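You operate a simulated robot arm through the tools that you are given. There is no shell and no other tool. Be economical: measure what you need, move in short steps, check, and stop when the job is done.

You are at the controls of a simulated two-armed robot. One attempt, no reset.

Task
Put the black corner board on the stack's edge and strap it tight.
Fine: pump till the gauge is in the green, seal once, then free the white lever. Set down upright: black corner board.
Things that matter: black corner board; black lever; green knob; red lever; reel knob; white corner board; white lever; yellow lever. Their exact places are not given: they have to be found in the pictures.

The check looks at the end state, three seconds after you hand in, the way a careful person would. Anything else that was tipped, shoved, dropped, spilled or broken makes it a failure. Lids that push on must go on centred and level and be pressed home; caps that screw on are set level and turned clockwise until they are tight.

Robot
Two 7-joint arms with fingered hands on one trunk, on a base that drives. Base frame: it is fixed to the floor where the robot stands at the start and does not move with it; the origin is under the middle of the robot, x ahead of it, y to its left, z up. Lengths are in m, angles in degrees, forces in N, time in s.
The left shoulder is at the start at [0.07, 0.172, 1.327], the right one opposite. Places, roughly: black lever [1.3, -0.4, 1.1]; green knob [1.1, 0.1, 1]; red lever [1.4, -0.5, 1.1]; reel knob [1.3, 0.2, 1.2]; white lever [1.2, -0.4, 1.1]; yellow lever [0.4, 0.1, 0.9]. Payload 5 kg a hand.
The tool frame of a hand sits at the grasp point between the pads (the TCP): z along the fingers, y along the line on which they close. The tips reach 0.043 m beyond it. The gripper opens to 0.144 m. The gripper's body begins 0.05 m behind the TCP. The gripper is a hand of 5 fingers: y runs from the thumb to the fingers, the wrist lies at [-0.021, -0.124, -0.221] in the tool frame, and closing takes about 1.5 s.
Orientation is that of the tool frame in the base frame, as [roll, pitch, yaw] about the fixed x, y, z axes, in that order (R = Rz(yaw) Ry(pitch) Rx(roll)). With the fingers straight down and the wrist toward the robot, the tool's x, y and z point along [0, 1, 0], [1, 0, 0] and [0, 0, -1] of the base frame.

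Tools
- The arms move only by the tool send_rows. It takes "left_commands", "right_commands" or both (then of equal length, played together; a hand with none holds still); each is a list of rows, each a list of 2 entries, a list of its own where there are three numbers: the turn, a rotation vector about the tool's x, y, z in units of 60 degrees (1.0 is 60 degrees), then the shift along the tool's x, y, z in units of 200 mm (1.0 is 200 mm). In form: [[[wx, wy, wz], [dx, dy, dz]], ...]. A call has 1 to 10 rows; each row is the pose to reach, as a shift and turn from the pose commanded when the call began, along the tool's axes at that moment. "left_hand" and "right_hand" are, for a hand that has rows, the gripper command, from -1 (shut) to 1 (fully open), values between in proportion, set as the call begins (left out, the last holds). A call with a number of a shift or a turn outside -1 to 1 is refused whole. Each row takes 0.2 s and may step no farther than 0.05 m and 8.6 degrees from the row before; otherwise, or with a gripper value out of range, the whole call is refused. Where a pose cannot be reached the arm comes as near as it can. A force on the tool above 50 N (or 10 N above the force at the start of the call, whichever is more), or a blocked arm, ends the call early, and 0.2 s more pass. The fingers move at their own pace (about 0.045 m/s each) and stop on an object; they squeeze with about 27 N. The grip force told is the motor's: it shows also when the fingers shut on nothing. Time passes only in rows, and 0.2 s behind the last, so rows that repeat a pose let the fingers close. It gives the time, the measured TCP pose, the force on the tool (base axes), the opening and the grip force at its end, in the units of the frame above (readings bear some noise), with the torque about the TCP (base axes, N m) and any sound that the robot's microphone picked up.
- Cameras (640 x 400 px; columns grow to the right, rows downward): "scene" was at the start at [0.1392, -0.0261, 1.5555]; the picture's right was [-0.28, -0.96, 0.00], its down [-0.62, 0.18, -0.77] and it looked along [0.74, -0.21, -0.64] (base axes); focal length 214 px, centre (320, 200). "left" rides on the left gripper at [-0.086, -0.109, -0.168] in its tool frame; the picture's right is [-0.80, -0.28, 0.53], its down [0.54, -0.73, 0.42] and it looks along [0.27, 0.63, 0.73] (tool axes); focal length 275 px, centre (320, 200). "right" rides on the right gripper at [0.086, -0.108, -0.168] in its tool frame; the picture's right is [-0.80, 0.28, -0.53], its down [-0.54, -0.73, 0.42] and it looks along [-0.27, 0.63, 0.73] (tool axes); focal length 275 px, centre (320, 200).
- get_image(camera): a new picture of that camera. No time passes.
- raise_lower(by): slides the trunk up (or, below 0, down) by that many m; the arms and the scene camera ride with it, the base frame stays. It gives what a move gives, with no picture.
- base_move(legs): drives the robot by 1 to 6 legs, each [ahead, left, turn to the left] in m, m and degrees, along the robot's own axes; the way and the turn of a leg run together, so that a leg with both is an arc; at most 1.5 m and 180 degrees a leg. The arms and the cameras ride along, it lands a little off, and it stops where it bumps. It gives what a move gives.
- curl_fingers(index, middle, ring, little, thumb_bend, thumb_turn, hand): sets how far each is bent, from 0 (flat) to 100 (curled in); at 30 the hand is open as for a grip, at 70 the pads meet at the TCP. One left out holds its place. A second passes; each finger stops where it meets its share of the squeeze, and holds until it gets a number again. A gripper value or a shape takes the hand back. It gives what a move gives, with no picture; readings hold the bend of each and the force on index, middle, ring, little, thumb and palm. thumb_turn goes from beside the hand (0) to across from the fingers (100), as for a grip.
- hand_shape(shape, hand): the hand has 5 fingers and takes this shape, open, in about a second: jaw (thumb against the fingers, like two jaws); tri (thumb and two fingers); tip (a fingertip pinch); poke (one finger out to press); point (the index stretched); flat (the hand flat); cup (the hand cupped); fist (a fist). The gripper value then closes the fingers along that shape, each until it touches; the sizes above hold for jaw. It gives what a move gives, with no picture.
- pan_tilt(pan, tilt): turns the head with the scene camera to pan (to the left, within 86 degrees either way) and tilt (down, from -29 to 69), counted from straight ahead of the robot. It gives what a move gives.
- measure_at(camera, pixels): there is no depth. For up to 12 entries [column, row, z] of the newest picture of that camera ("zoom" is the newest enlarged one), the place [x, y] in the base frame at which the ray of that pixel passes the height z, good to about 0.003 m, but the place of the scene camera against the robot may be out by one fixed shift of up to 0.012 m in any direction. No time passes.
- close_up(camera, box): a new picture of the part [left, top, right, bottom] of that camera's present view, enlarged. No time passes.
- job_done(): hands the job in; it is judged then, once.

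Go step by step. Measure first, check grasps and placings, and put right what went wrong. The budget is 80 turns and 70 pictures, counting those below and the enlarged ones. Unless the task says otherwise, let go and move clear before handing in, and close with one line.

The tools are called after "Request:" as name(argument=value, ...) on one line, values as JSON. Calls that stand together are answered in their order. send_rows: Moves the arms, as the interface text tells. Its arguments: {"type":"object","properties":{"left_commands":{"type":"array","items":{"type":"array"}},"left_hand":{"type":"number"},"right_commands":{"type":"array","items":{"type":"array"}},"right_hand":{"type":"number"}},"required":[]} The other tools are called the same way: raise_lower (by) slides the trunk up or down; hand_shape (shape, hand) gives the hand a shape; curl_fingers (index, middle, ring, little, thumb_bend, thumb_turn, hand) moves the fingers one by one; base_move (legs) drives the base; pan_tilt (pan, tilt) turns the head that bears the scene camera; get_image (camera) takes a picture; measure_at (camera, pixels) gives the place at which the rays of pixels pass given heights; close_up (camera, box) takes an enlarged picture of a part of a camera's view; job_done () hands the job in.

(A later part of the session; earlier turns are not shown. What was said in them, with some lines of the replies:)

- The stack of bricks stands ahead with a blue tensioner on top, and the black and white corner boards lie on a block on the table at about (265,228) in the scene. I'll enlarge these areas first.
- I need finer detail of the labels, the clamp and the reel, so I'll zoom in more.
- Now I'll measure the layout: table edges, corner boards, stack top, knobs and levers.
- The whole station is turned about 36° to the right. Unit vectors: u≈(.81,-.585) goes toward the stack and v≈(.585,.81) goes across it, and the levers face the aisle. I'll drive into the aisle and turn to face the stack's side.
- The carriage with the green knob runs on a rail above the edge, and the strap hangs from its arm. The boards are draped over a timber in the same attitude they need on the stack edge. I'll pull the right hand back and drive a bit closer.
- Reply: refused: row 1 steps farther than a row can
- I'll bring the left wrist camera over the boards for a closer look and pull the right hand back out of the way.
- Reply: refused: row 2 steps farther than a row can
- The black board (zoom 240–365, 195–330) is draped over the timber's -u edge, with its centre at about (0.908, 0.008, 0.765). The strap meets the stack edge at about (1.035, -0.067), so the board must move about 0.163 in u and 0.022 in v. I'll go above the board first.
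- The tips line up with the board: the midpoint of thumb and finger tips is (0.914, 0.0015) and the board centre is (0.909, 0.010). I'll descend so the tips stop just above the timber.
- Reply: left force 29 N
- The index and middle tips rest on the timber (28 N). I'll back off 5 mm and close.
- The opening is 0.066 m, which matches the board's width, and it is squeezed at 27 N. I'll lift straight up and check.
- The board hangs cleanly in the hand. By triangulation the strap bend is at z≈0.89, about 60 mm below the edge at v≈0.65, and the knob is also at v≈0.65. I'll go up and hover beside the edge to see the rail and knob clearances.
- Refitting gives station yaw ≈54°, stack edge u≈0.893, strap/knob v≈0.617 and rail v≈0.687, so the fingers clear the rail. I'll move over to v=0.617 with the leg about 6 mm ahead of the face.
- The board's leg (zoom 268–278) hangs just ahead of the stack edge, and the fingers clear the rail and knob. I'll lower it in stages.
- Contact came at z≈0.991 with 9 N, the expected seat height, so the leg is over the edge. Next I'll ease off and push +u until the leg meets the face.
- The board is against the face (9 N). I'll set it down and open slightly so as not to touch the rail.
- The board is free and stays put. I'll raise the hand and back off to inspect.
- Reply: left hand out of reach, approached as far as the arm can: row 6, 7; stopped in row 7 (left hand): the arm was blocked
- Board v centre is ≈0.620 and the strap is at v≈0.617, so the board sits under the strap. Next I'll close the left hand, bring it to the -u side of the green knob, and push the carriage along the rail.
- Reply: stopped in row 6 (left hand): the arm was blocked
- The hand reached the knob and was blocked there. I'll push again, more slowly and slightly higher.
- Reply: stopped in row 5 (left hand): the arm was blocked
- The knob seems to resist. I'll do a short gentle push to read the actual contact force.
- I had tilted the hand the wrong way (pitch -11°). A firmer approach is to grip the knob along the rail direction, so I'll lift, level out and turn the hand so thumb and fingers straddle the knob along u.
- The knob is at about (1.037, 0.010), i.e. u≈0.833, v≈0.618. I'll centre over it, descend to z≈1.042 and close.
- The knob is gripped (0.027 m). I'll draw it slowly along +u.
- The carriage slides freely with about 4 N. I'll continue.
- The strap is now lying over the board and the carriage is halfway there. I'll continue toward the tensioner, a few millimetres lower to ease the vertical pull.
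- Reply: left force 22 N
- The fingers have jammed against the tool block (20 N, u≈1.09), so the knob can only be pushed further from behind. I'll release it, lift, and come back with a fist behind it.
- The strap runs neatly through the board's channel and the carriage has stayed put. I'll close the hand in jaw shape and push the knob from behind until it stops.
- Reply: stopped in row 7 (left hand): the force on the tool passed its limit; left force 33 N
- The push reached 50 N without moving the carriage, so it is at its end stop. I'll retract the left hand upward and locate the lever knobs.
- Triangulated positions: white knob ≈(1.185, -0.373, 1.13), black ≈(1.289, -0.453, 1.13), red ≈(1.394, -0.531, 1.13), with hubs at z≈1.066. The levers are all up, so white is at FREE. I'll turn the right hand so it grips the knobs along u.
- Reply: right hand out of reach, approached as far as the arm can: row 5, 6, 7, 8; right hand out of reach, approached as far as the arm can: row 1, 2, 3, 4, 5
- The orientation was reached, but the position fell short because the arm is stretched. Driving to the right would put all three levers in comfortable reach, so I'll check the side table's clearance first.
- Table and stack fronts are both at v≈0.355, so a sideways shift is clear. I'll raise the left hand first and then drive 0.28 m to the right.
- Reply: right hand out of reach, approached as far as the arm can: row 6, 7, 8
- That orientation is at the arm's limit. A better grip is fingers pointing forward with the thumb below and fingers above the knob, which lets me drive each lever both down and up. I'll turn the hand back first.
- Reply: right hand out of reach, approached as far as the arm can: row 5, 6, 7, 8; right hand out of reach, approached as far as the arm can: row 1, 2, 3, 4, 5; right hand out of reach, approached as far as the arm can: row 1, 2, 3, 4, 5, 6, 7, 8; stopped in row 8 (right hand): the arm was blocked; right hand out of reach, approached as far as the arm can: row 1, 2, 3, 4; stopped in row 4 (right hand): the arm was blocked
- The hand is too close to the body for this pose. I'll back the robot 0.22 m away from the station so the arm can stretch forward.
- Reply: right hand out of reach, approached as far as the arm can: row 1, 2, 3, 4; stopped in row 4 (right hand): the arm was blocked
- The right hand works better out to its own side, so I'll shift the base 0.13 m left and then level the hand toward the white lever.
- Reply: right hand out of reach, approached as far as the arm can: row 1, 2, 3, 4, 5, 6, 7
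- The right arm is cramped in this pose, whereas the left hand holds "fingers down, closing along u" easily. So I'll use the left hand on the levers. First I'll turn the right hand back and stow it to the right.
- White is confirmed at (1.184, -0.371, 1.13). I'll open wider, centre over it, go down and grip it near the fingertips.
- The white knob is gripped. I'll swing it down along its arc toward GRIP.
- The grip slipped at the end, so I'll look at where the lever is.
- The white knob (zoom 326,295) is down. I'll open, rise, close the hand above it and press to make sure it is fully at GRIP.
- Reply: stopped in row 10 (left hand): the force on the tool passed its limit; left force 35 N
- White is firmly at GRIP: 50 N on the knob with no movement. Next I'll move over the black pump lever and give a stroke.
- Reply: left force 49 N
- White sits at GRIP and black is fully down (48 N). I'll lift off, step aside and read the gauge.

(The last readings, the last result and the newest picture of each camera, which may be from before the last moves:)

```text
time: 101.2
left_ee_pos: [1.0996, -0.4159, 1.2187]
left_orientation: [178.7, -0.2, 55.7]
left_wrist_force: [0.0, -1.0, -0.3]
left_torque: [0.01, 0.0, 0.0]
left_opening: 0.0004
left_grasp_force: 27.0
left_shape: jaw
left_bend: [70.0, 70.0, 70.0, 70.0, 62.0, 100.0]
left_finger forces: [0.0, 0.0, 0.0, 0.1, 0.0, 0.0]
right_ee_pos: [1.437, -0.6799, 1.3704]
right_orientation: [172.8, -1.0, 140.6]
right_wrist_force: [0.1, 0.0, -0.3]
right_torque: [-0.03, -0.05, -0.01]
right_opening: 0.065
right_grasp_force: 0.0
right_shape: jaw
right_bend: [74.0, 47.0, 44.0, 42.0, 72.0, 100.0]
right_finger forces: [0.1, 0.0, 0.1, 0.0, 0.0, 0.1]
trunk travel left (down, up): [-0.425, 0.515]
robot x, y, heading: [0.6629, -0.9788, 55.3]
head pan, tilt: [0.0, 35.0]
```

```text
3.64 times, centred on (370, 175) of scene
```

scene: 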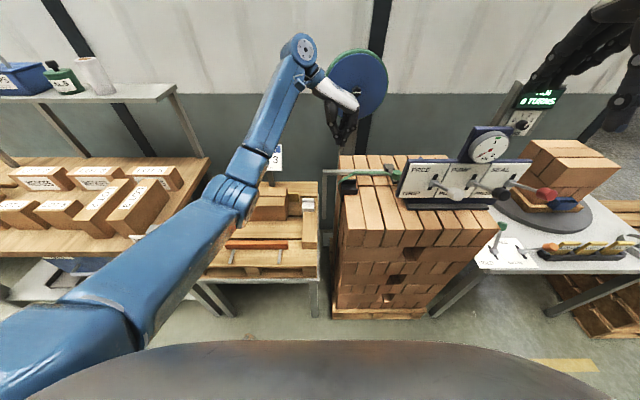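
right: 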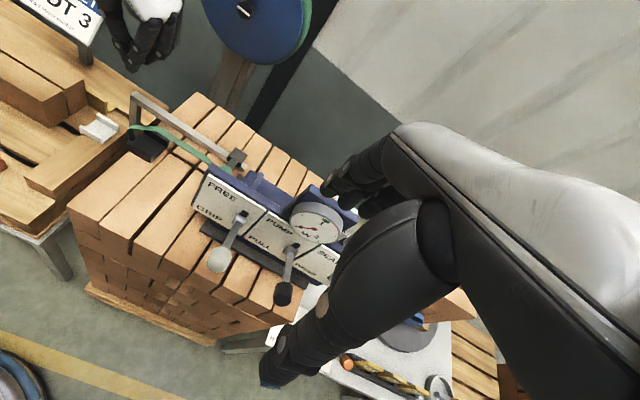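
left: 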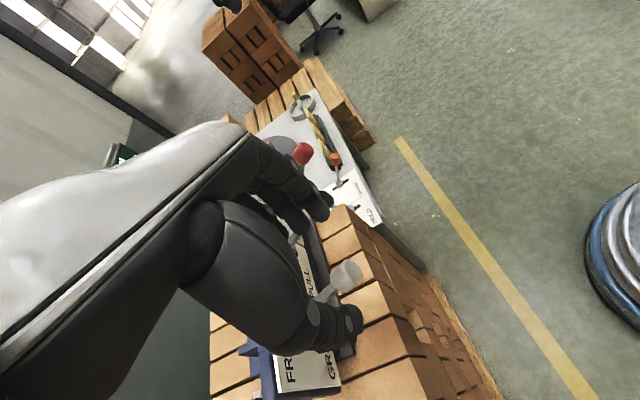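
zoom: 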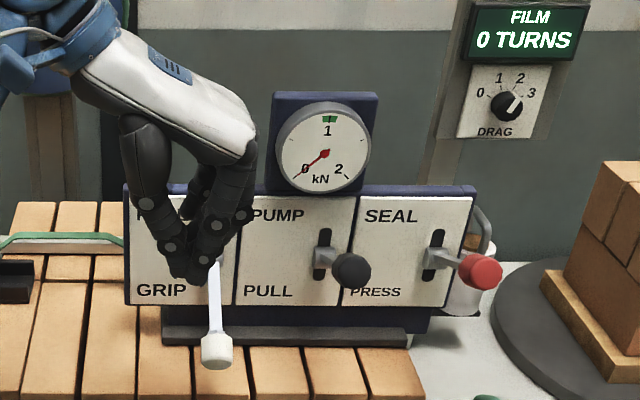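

Black springs back by itself and the gauge still reads about 0, so that first stroke only took up slack. I'll give three more strokes.

Request:
send_rows(left_commands=[[[0, 0, 0], [0.08, 0.18, 0]], [[0, 0, 0], [0.16, 0.36, 0]], [[0, 0, 0], [0.24, 0.54, 0]], [[0, 0, 0], [0.32, 0.72, 0]], [[0, 0, 0], [0.4, 0.9, 0]], [[0, 0, 0], [0.4, 0.9, 0]]])

Request:
send_rows(left_commands=[[[0, 0, 0], [0, 0, 0.15]], [[0, 0, 0], [-0.03, 0, 0.33]], [[0, 0, 0], [-0.06, 0, 0.5]], [[0, 0, 0], [-0.04, 0, 0.64]], [[0, 0, 0], [-0.01, 0, 0.73]], [[0, 0, 0], [-0.01, 0, 0.73]], [[0, 0, 0], [0, 0, 0.55]], [[0, 0, 0], [0, 0, 0.35]], [[0, 0, 0], [0, 0, 0.15]], [[0, 0, 0], [0, 0, 0]]])

Request:
send_rows(left_commands=[[[0, 0, 0], [0, 0, 0.15]], [[0, 0, 0], [-0.03, 0, 0.33]], [[0, 0, 0], [-0.06, 0, 0.5]], [[0, 0, 0], [-0.04, 0, 0.64]], [[0, 0, 0], [-0.01, 0, 0.73]], [[0, 0, 0], [-0.01, 0, 0.73]], [[0, 0, 0], [0, 0, 0.55]], [[0, 0, 0], [0, 0, 0.35]], [[0, 0, 0], [0, 0, 0.15]], [[0, 0, 0], [0, 0, 0]]])

Request:
send_rows(left_commands=[[[0, 0, 0], [0, 0, 0.15]], [[0, 0, 0], [-0.03, 0, 0.33]], [[0, 0, 0], [-0.06, 0, 0.5]], [[0, 0, 0], [-0.04, 0, 0.64]], [[0, 0, 0], [-0.01, 0, 0.73]], [[0, 0, 0], [-0.01, 0, 0.73]]])

Request:
close_up(camera="scene", box=[270, 120, 430, 230])

```text
time: 102.6
left_ee_pos: [1.2925, -0.4481, 1.2199]
left_orientation: [178.8, -0.3, 55.8]
left_wrist_force: [-0.8, -0.3, 0.1]
left_torque: [-0.01, 0.0, 0.02]
left_opening: 0.0002
left_grasp_force: 27.1
left_shape: jaw
left_bend: [70.0, 70.0, 70.0, 70.0, 62.0, 100.0]
left_finger forces: [0.0, 0.0, 0.0, 0.0, 0.0, 0.0]
right_ee_pos: [1.4385, -0.679, 1.3712]
right_orientation: [172.8, -1.0, 140.5]
right_wrist_force: [-0.1, 0.7, -0.2]
right_torque: [-0.03, -0.02, -0.02]
right_opening: 0.0652
right_grasp_force: 0.0
right_shape: jaw
right_bend: [74.0, 47.0, 44.0, 42.0, 72.0, 100.0]
right_finger forces: [0.0, 0.1, 0.0, 0.0, 0.0, 0.0]
trunk travel left (down, up): [-0.425, 0.515]
robot x, y, heading: [0.6619, -0.9785, 55.3]
head pan, tilt: [0.0, 35.0]
```

```text
time: 104.8
left_ee_pos: [1.2954, -0.4496, 1.219]
left_orientation: [178.9, -0.1, 55.7]
left_wrist_force: [-0.1, 0.2, -0.6]
left_torque: [0.03, -0.01, 0.0]
left_opening: 0.0
left_grasp_force: 26.7
left_shape: jaw
left_bend: [70.0, 70.0, 70.0, 70.0, 62.0, 100.0]
left_finger forces: [0.1, 0.0, 0.0, 0.0, 0.1, 0.0]
right_ee_pos: [1.4382, -0.6815, 1.3694]
right_orientation: [172.8, -1.1, 140.6]
right_wrist_force: [-0.7, -0.1, -0.1]
right_torque: [0.07, 0.0, -0.03]
right_opening: 0.0649
right_grasp_force: 0.0
right_shape: jaw
right_bend: [74.0, 47.0, 44.0, 42.0, 72.0, 100.0]
right_finger forces: [0.0, 0.1, 0.1, 0.0, 0.1, 0.1]
trunk travel left (down, up): [-0.425, 0.515]
robot x, y, heading: [0.6571, -0.9748, 55.2]
head pan, tilt: [0.0, 35.0]
```

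```text
time: 107.0
left_ee_pos: [1.2943, -0.4484, 1.2207]
left_orientation: [178.9, -0.3, 55.8]
left_wrist_force: [-0.4, 0.2, 0.0]
left_torque: [0.02, -0.04, -0.03]
left_opening: 0.0
left_grasp_force: 26.8
left_shape: jaw
left_bend: [70.0, 70.0, 70.0, 70.0, 62.0, 100.0]
left_finger forces: [0.1, 0.0, 0.1, 0.0, 0.0, 0.0]
right_ee_pos: [1.4388, -0.6812, 1.3705]
right_orientation: [172.7, -1.1, 140.5]
right_wrist_force: [0.3, -0.5, 0.6]
right_torque: [0.02, 0.04, -0.01]
right_opening: 0.0649
right_grasp_force: 0.0
right_shape: jaw
right_bend: [74.0, 47.0, 44.0, 42.0, 72.0, 100.0]
right_finger forces: [0.0, 0.0, 0.0, 0.0, 0.1, 0.0]
trunk travel left (down, up): [-0.425, 0.515]
robot x, y, heading: [0.6585, -0.9763, 55.2]
head pan, tilt: [0.0, 35.0]
```

```text
time: 108.4
left_ee_pos: [1.2935, -0.4544, 1.0809]
left_orientation: [178.6, -0.4, 55.6]
left_wrist_force: [-4.2, -10.3, 23.9]
left_torque: [-0.24, 0.15, 0.0]
left_opening: 0.0002
left_grasp_force: 27.3
left_shape: jaw
left_bend: [70.0, 70.0, 70.0, 70.0, 63.0, 100.0]
left_finger forces: [0.1, 0.0, 0.1, 0.1, 57.3, 0.0]
right_ee_pos: [1.4367, -0.684, 1.3711]
right_orientation: [172.6, -1.1, 140.6]
right_wrist_force: [-0.2, 0.3, -0.1]
right_torque: [0.02, 0.05, 0.03]
right_opening: 0.0647
right_grasp_force: 0.0
right_shape: jaw
right_bend: [74.0, 47.0, 44.0, 42.0, 72.0, 100.0]
right_finger forces: [0.1, 0.1, 0.0, 0.0, 0.0, 0.0]
trunk travel left (down, up): [-0.425, 0.515]
robot x, y, heading: [0.6586, -0.9767, 55.0]
head pan, tilt: [0.0, 35.0]
```

```text
3.64 times, centred on (350, 175) of scene
```

zoom: 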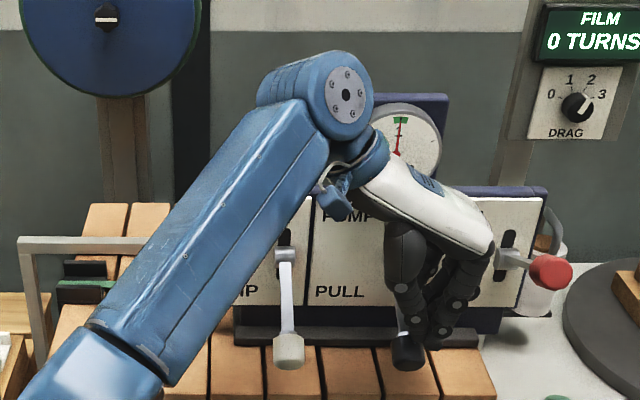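

The needle now points up at the green mark (zoom 400,120) and the strap is tight on the board. I'll lift off, step aside and verify the gauge before sealing.

Request:
send_rows(left_commands=[[[0, 0, 0], [0, 0, -0.24]], [[0, 0, 0], [0, 0, -0.48]], [[0, 0, 0], [0, 0, -0.72]], [[0, 0, 0], [-0.1, -0.2, -0.75]], [[0, 0, 0], [-0.2, -0.4, -0.75]], [[0, 0, 0], [-0.3, -0.6, -0.75]], [[0, 0, 0], [-0.4, -0.8, -0.75]], [[0, 0, 0], [-0.4, -0.9, -0.75]]])

Request:
close_up(camera="scene", box=[340, 130, 410, 210])

```text
time: 110.2
left_ee_pos: [1.0973, -0.4149, 1.2221]
left_orientation: [178.9, -0.2, 55.7]
left_wrist_force: [0.8, 0.0, -0.3]
left_torque: [-0.01, 0.0, 0.02]
left_opening: 0.0
left_grasp_force: 27.1
left_shape: jaw
left_bend: [70.0, 70.0, 70.0, 70.0, 63.0, 100.0]
left_finger forces: [0.1, 0.0, 0.1, 0.0, 0.0, 0.0]
right_ee_pos: [1.4383, -0.6803, 1.37]
right_orientation: [172.9, -1.0, 140.4]
right_wrist_force: [0.4, 0.2, 0.0]
right_torque: [0.02, -0.03, -0.01]
right_opening: 0.0649
right_grasp_force: 0.0
right_shape: jaw
right_bend: [74.0, 47.0, 44.0, 42.0, 72.0, 100.0]
right_finger forces: [0.1, 0.1, 0.1, 0.1, 0.0, 0.0]
trunk travel left (down, up): [-0.425, 0.515]
robot x, y, heading: [0.6608, -0.9791, 55.2]
head pan, tilt: [0.0, 35.0]
```

```text
5.00 times, centred on (375, 170) of scene
```

zoom: 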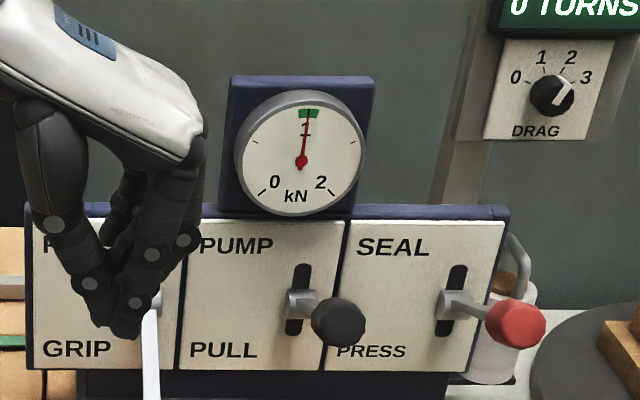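

The needle is squarely in the green. Next I'll move to the red lever, moving the right hand further aside, and press it once.

Request:
send_rows(left_commands=[[[0, 0, 0], [0.08, 0.2, 0]], [[0, 0, 0], [0.16, 0.4, 0]], [[0, 0, 0], [0.24, 0.6, 0]], [[0, 0, 0], [0.32, 0.8, 0]], [[0, 0, 0], [0.4, 1.0, 0]], [[0, 0, 0], [0.4, 1.0, 0]]], right_commands=[[[0, 0, 0], [-0.1, 0, 0]], [[0, 0, 0], [-0.2, -0.05, 0]], [[0, 0, 0], [-0.3, -0.1, 0]], [[0, 0, 0], [-0.4, -0.15, 0]], [[0, 0, 0], [-0.5, -0.2, 0]], [[0, 0, 0], [-0.5, -0.2, 0]]])

Request:
send_rows(left_commands=[[[0, 0, 0], [0.0, 0.18, 0]], [[0, 0, 0], [0.0, 0.36, 0]], [[0, 0, 0], [0.0, 0.545, 0]], [[0, 0, 0], [0.0, 0.545, 0]]])

```text
time: 111.6
left_ee_pos: [1.3073, -0.4613, 1.2261]
left_orientation: [178.7, -0.2, 55.8]
left_wrist_force: [-0.5, 0.4, 0.6]
left_torque: [-0.03, -0.05, 0.01]
left_opening: 0.0
left_grasp_force: 27.1
left_shape: jaw
left_bend: [70.0, 70.0, 70.0, 70.0, 63.0, 100.0]
left_finger forces: [0.0, 0.0, 0.0, 0.0, 0.1, 0.0]
right_ee_pos: [1.4901, -0.7721, 1.3655]
right_orientation: [172.7, -1.0, 140.5]
right_wrist_force: [-0.1, 0.7, -0.5]
right_torque: [-0.05, -0.03, -0.04]
right_opening: 0.0651
right_grasp_force: 0.0
right_shape: jaw
right_bend: [74.0, 47.0, 44.0, 42.0, 72.0, 100.0]
right_finger forces: [0.0, 0.0, 0.0, 0.1, 0.0, 0.0]
trunk travel left (down, up): [-0.425, 0.515]
robot x, y, heading: [0.6614, -0.9779, 55.4]
head pan, tilt: [0.0, 35.0]
```

```text
time: 112.6
left_ee_pos: [1.3975, -0.5226, 1.2299]
left_orientation: [178.7, -0.2, 55.8]
left_wrist_force: [1.2, 0.0, -1.1]
left_torque: [-0.01, 0.01, -0.01]
left_opening: 0.0
left_grasp_force: 27.4
left_shape: jaw
left_bend: [70.0, 70.0, 70.0, 70.0, 63.0, 100.0]
left_finger forces: [0.0, 0.1, 0.0, 0.1, 0.0, 0.0]
right_ee_pos: [1.4917, -0.7732, 1.3636]
right_orientation: [172.9, -1.0, 140.5]
right_wrist_force: [0.1, -0.4, -0.2]
right_torque: [0.0, -0.05, -0.02]
right_opening: 0.065
right_grasp_force: 0.0
right_shape: jaw
right_bend: [74.0, 47.0, 44.0, 42.0, 72.0, 100.0]
right_finger forces: [0.0, 0.0, 0.0, 0.0, 0.0, 0.0]
trunk travel left (down, up): [-0.425, 0.515]
robot x, y, heading: [0.6598, -0.9775, 55.3]
head pan, tilt: [0.0, 35.0]
```

Request:
send_rows(left_commands=[[[0, 0, 0], [0, 0, 0.18]], [[0, 0, 0], [-0.03, 0, 0.36]], [[0, 0, 0], [-0.06, 0, 0.52]], [[0, 0, 0], [-0.04, 0, 0.66]], [[0, 0, 0], [-0.01, 0, 0.77]], [[0, 0, 0], [-0.01, 0, 0.77]], [[0, 0, 0], [-0.01, 0, 0.77]]])

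Request:
send_rows(left_commands=[[[0, 0, 0], [0, 0, -0.24]], [[0, 0, 0], [0, 0, -0.48]], [[0, 0, 0], [0, 0, -0.72]], [[0, 0, 0], [-0.05, -0.2, -0.78]], [[0, 0, 0], [-0.05, -0.4, -0.78]], [[0, 0, 0], [-0.05, -0.6, -0.78]], [[0, 0, 0], [-0.05, -0.8, -0.78]], [[0, 0, 0], [-0.05, -1.0, -0.78]]])

Request:
send_rows(left_commands=[[[0, 0, 0], [-0.1, -0.18, 0]], [[0, 0, 0], [-0.2, -0.36, 0]], [[0, 0, 0], [-0.3, -0.54, 0]], [[0, 0, 0], [-0.35, -0.7, 0]]])

Request:
close_up(camera="scene", box=[290, 120, 430, 230])

```text
time: 114.2
left_ee_pos: [1.4008, -0.5305, 1.0789]
left_orientation: [178.4, -0.6, 55.7]
left_wrist_force: [3.8, -4.6, 34.6]
left_torque: [0.0, -0.31, -0.08]
left_opening: 0.0002
left_grasp_force: 26.8
left_shape: jaw
left_bend: [70.0, 70.0, 70.0, 70.0, 64.0, 100.0]
left_finger forces: [0.0, 19.1, 0.0, 0.0, 61.6, 0.0]
right_ee_pos: [1.488, -0.776, 1.3674]
right_orientation: [172.6, -1.0, 140.5]
right_wrist_force: [0.0, 0.1, 0.5]
right_torque: [0.02, -0.01, 0.0]
right_opening: 0.0651
right_grasp_force: 0.1
right_shape: jaw
right_bend: [74.0, 47.0, 44.0, 42.0, 72.0, 100.0]
right_finger forces: [0.1, 0.0, 0.0, 0.0, 0.1, 0.1]
trunk travel left (down, up): [-0.425, 0.515]
robot x, y, heading: [0.6584, -0.9765, 55.2]
head pan, tilt: [0.0, 35.0]
```

```text
time: 116.0
left_ee_pos: [1.2252, -0.4196, 1.2283]
left_orientation: [178.7, -0.1, 55.8]
left_wrist_force: [0.4, -0.7, -0.3]
left_torque: [-0.01, -0.01, 0.01]
left_opening: 0.0001
left_grasp_force: 26.7
left_shape: jaw
left_bend: [70.0, 70.0, 70.0, 70.0, 63.0, 100.0]
left_finger forces: [0.0, 0.1, 0.0, 0.1, 0.0, 0.1]
right_ee_pos: [1.4893, -0.7734, 1.3645]
right_orientation: [172.8, -1.0, 140.6]
right_wrist_force: [-0.6, 1.4, 1.0]
right_torque: [-0.01, -0.09, -0.01]
right_opening: 0.065
right_grasp_force: 0.0
right_shape: jaw
right_bend: [74.0, 47.0, 44.0, 42.0, 72.0, 100.0]
right_finger forces: [0.0, 0.0, 0.1, 0.1, 0.0, 0.1]
trunk travel left (down, up): [-0.425, 0.515]
robot x, y, heading: [0.6583, -0.974, 55.2]
head pan, tilt: [0.0, 35.0]
```

```text
time: 117.0
left_ee_pos: [1.0686, -0.3991, 1.2251]
left_orientation: [178.7, -0.4, 55.7]
left_wrist_force: [0.2, 0.8, 0.8]
left_torque: [0.0, -0.05, -0.02]
left_opening: 0.0
left_grasp_force: 26.7
left_shape: jaw
left_bend: [70.0, 70.0, 70.0, 70.0, 63.0, 100.0]
left_finger forces: [0.1, 0.1, 0.1, 0.0, 0.1, 0.1]
right_ee_pos: [1.4885, -0.773, 1.3647]
right_orientation: [172.8, -0.9, 140.5]
right_wrist_force: [-0.6, 0.0, 0.9]
right_torque: [0.0, -0.03, -0.01]
right_opening: 0.0652
right_grasp_force: 0.0
right_shape: jaw
right_bend: [74.0, 47.0, 44.0, 42.0, 72.0, 100.0]
right_finger forces: [0.0, 0.0, 0.0, 0.1, 0.0, 0.0]
trunk travel left (down, up): [-0.425, 0.515]
robot x, y, heading: [0.6625, -0.9751, 55.4]
head pan, tilt: [0.0, 35.0]
```

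```text
3.64 times, centred on (360, 175) of scene
```

zoom: 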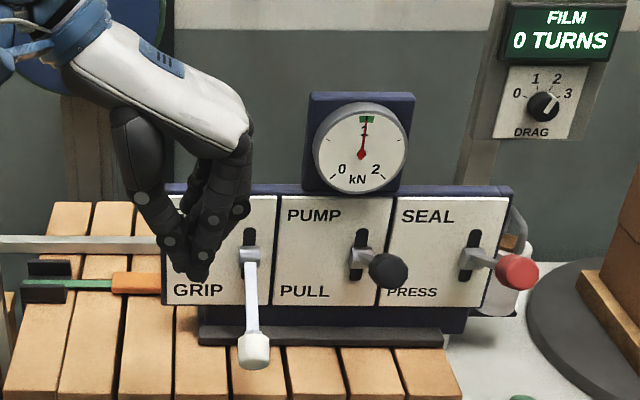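

The orange seal is on the strap and the gauge is still green. I'll locate the lowered white knob.

Request:
measure_at(camera="zoom", pixels=[[256, 350, 1.02], [256, 350, 1.01], [388, 270, 1.13]])

```text
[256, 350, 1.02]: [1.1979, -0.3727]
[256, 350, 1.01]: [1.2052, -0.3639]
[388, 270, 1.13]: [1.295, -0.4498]
```

Request:
send_rows(left_commands=[[[0, 0, 0], [0.14, 0.14, 0]], [[0, 0, 0], [0.28, 0.28, 0]], [[0, 0, 0], [0.42, 0.42, 0]], [[0, 0, 0], [0.42, 0.42, 0.2]], [[0, 0, 0], [0.42, 0.42, 0.4]], [[0, 0, 0], [0.42, 0.42, 0.6]], [[0, 0, 0], [0.42, 0.42, 0.8]], [[0, 0, 0], [0.42, 0.42, 0.95]], [[0, 0, 0], [0.42, 0.42, 0.98]]], left_hand=0.4)

Request:
send_rows(left_commands=[[[0, 0, 0], [0, 0, 0]], [[0, 0, 0], [0, 0, 0]], [[0, 0, 0], [0, 0, 0]], [[0, 0, 0], [0, 0, 0]], [[0, 0, 0], [0, 0, 0]], [[0, 0, 0], [0, 0, 0]], [[0, 0, 0], [0, 0, 0]]], left_hand=-1)

```text
time: 119.0
left_ee_pos: [1.1912, -0.3807, 1.0301]
left_orientation: [178.8, -0.2, 55.8]
left_wrist_force: [-0.1, 0.1, 0.3]
left_torque: [-0.01, 0.01, 0.04]
left_opening: 0.1007
left_grasp_force: 0.0
left_shape: jaw
left_bend: [27.0, 37.0, 35.0, 35.0, 60.0, 99.0]
left_finger forces: [0.1, 0.0, 0.1, 0.0, 0.1, 0.0]
right_ee_pos: [1.4914, -0.7736, 1.3647]
right_orientation: [172.7, -1.1, 140.6]
right_wrist_force: [-0.1, 0.2, 1.1]
right_torque: [0.01, -0.02, -0.02]
right_opening: 0.0648
right_grasp_force: 0.1
right_shape: jaw
right_bend: [74.0, 47.0, 44.0, 42.0, 72.0, 100.0]
right_finger forces: [0.0, 0.1, 0.1, 0.1, 0.0, 0.1]
trunk travel left (down, up): [-0.425, 0.515]
robot x, y, heading: [0.6634, -0.9784, 55.1]
head pan, tilt: [0.0, 35.0]
```

```text
time: 120.6
left_ee_pos: [1.1888, -0.3789, 1.0291]
left_orientation: [178.8, -0.1, 55.8]
left_wrist_force: [-4.3, 1.5, -3.0]
left_torque: [-0.07, -0.02, 0.03]
left_opening: 0.0162
left_grasp_force: 27.1
left_shape: jaw
left_bend: [70.0, 70.0, 70.0, 70.0, 75.0, 100.0]
left_finger forces: [12.9, 2.7, 0.0, 0.1, 22.0, 0.1]
right_ee_pos: [1.4904, -0.7716, 1.3636]
right_orientation: [172.8, -1.1, 140.4]
right_wrist_force: [0.1, -0.3, -0.4]
right_torque: [0.02, 0.0, 0.01]
right_opening: 0.0648
right_grasp_force: 0.0
right_shape: jaw
right_bend: [74.0, 47.0, 44.0, 42.0, 72.0, 100.0]
right_finger forces: [0.1, 0.0, 0.0, 0.0, 0.0, 0.0]
trunk travel left (down, up): [-0.425, 0.515]
robot x, y, heading: [0.6591, -0.979, 55.2]
head pan, tilt: [0.0, 35.0]
```

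The fingers hold the lever (0.016 m, 22 N). I'll swing it up along the arc to FREE.

Request:
send_rows(left_commands=[[[0, 0, 0], [-0.02, 0, -0.07]], [[0, 0, 0], [-0.04, 0, -0.14]], [[0, 0, 0], [-0.05, 0, -0.21]], [[0, 0, 0], [-0.06, 0, -0.28]], [[0, 0, 0], [-0.05, 0, -0.35]], [[0, 0, 0], [-0.04, 0, -0.42]], [[0, 0, 0], [-0.02, 0, -0.49]], [[0, 0, 0], [0.0, 0, -0.55]], [[0, 0, 0], [0.02, 0, -0.6]]])

Request:
close_up(camera="scene", box=[290, 120, 430, 230])

```text
time: 122.5
left_ee_pos: [1.1873, -0.3796, 1.1262]
left_orientation: [179.5, 0.9, 55.7]
left_wrist_force: [2.3, 2.1, -25.5]
left_torque: [-0.26, -0.3, -0.04]
left_opening: 0.0142
left_grasp_force: 27.2
left_shape: jaw
left_bend: [70.0, 70.0, 70.0, 70.0, 78.0, 100.0]
left_finger forces: [6.5, 5.1, 3.9, 0.0, 20.8, 0.1]
right_ee_pos: [1.4919, -0.7733, 1.3626]
right_orientation: [172.7, -1.1, 140.5]
right_wrist_force: [-0.5, -0.4, 0.9]
right_torque: [0.01, -0.05, 0.0]
right_opening: 0.0647
right_grasp_force: 0.0
right_shape: jaw
right_bend: [74.0, 47.0, 44.0, 42.0, 72.0, 100.0]
right_finger forces: [0.0, 0.0, 0.1, 0.1, 0.0, 0.0]
trunk travel left (down, up): [-0.425, 0.515]
robot x, y, heading: [0.6628, -0.9772, 55.3]
head pan, tilt: [0.0, 35.0]
stopped in row 9 (left hand): the force on the tool passed its limit (the readings are from after the stop); the commanded pose is now the measured one
```

```text
3.64 times, centred on (360, 175) of scene
```

zoom: 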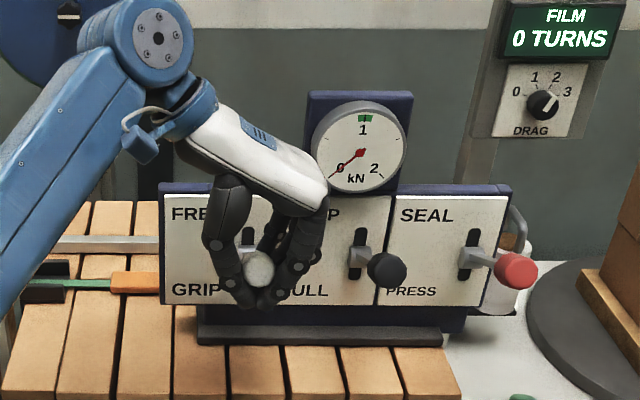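

White is back up level with black, the gauge has dropped to 0 and the sealed strap holds. I'll open the hand and move clear.

Request:
send_rows(left_commands=[[[0, 0, 0], [0, 0, 0]], [[0, 0, 0], [0, 0, 0]], [[0, 0, 0], [0, 0, 0]], [[0, 0, 0], [0, 0, 0]], [[0, 0, 0], [0, 0, 0]], [[0, 0, 0], [0, 0, -0.1]], [[0, 0, 0], [0, 0, -0.3]], [[0, 0, 0], [0, 0, -0.5]], [[0, 0, 0], [0, 0, -0.7]], [[0, 0, 0], [0, 0, -0.9]]], left_hand=0.4)

Request:
send_rows(left_commands=[[[0, 0, 0], [-0.1, -0.15, 0]], [[0, 0, 0], [-0.2, -0.3, 0]], [[0, 0, 0], [-0.3, -0.45, 0]], [[0, 0, 0], [-0.4, -0.6, 0]], [[0, 0, 0], [-0.5, -0.75, 0]]])

Request:
base_move(legs=[[-0.15, 0, 0]])

Request:
close_up(camera="scene", box=[190, 100, 430, 250])

```text
time: 124.7
left_ee_pos: [1.1834, -0.379, 1.3128]
left_orientation: [179.3, 0.5, 55.5]
left_wrist_force: [0.8, 0.8, -0.6]
left_torque: [0.03, 0.01, -0.02]
left_opening: 0.1009
left_grasp_force: 0.2
left_shape: jaw
left_bend: [27.0, 37.0, 35.0, 35.0, 60.0, 99.0]
left_finger forces: [0.0, 0.1, 0.1, 0.0, 0.0, 0.0]
right_ee_pos: [1.4911, -0.7756, 1.3637]
right_orientation: [172.7, -1.1, 140.5]
right_wrist_force: [-0.3, -0.1, -0.3]
right_torque: [0.03, -0.01, 0.0]
right_opening: 0.0651
right_grasp_force: 0.0
right_shape: jaw
right_bend: [74.0, 47.0, 44.0, 42.0, 72.0, 100.0]
right_finger forces: [0.0, 0.0, 0.1, 0.1, 0.1, 0.1]
trunk travel left (down, up): [-0.425, 0.515]
robot x, y, heading: [0.6583, -0.9774, 55.3]
head pan, tilt: [0.0, 35.0]
```

```text
time: 125.8
left_ee_pos: [1.0025, -0.3755, 1.3075]
left_orientation: [179.2, 0.5, 55.7]
left_wrist_force: [0.0, -0.6, -0.4]
left_torque: [-0.01, -0.04, 0.01]
left_opening: 0.1006
left_grasp_force: 0.0
left_shape: jaw
left_bend: [27.0, 37.0, 35.0, 35.0, 60.0, 99.0]
left_finger forces: [0.0, 0.0, 0.0, 0.0, 0.0, 0.1]
right_ee_pos: [1.4891, -0.7745, 1.3641]
right_orientation: [172.7, -1.0, 140.5]
right_wrist_force: [-0.3, 0.3, 0.9]
right_torque: [-0.01, -0.06, 0.0]
right_opening: 0.0649
right_grasp_force: 0.1
right_shape: jaw
right_bend: [74.0, 47.0, 44.0, 42.0, 72.0, 100.0]
right_finger forces: [0.0, 0.0, 0.1, 0.0, 0.0, 0.0]
trunk travel left (down, up): [-0.425, 0.515]
robot x, y, heading: [0.657, -0.9741, 55.1]
head pan, tilt: [0.0, 35.0]
```

```text
time: 127.2
left_ee_pos: [0.9195, -0.5, 1.3049]
left_orientation: [179.2, 0.7, 55.6]
left_wrist_force: [0.3, 0.0, -0.1]
left_torque: [-0.03, 0.03, -0.01]
left_opening: 0.1008
left_grasp_force: 0.1
left_shape: jaw
left_bend: [27.0, 37.0, 35.0, 35.0, 60.0, 99.0]
left_finger forces: [0.1, 0.0, 0.0, 0.1, 0.0, 0.1]
right_ee_pos: [1.4067, -0.8973, 1.3612]
right_orientation: [172.9, -1.0, 140.5]
right_wrist_force: [0.5, 0.5, -0.4]
right_torque: [0.0, 0.04, 0.02]
right_opening: 0.0648
right_grasp_force: 0.0
right_shape: jaw
right_bend: [74.0, 47.0, 44.0, 42.0, 72.0, 100.0]
right_finger forces: [0.0, 0.1, 0.1, 0.0, 0.1, 0.0]
trunk travel left (down, up): [-0.425, 0.515]
robot x, y, heading: [0.5726, -1.1045, 55.3]
head pan, tilt: [0.0, 35.0]
```

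```text
2.67 times, centred on (310, 175) of scene
```

zoom: 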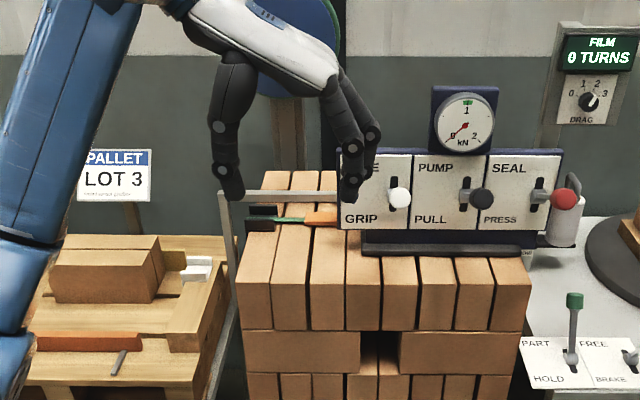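

The last picture shows the black board seated on the edge with the strap over it and the orange seal on. White is up at FREE level with the other levers, and nothing else has moved. Handing in.

Request:
job_done()

```text
The job is handed in.
```

The black corner board is on the stack's edge with the strap tight over it: I pumped to the green, sealed once and returned the white lever to FREE, and both hands are clear.
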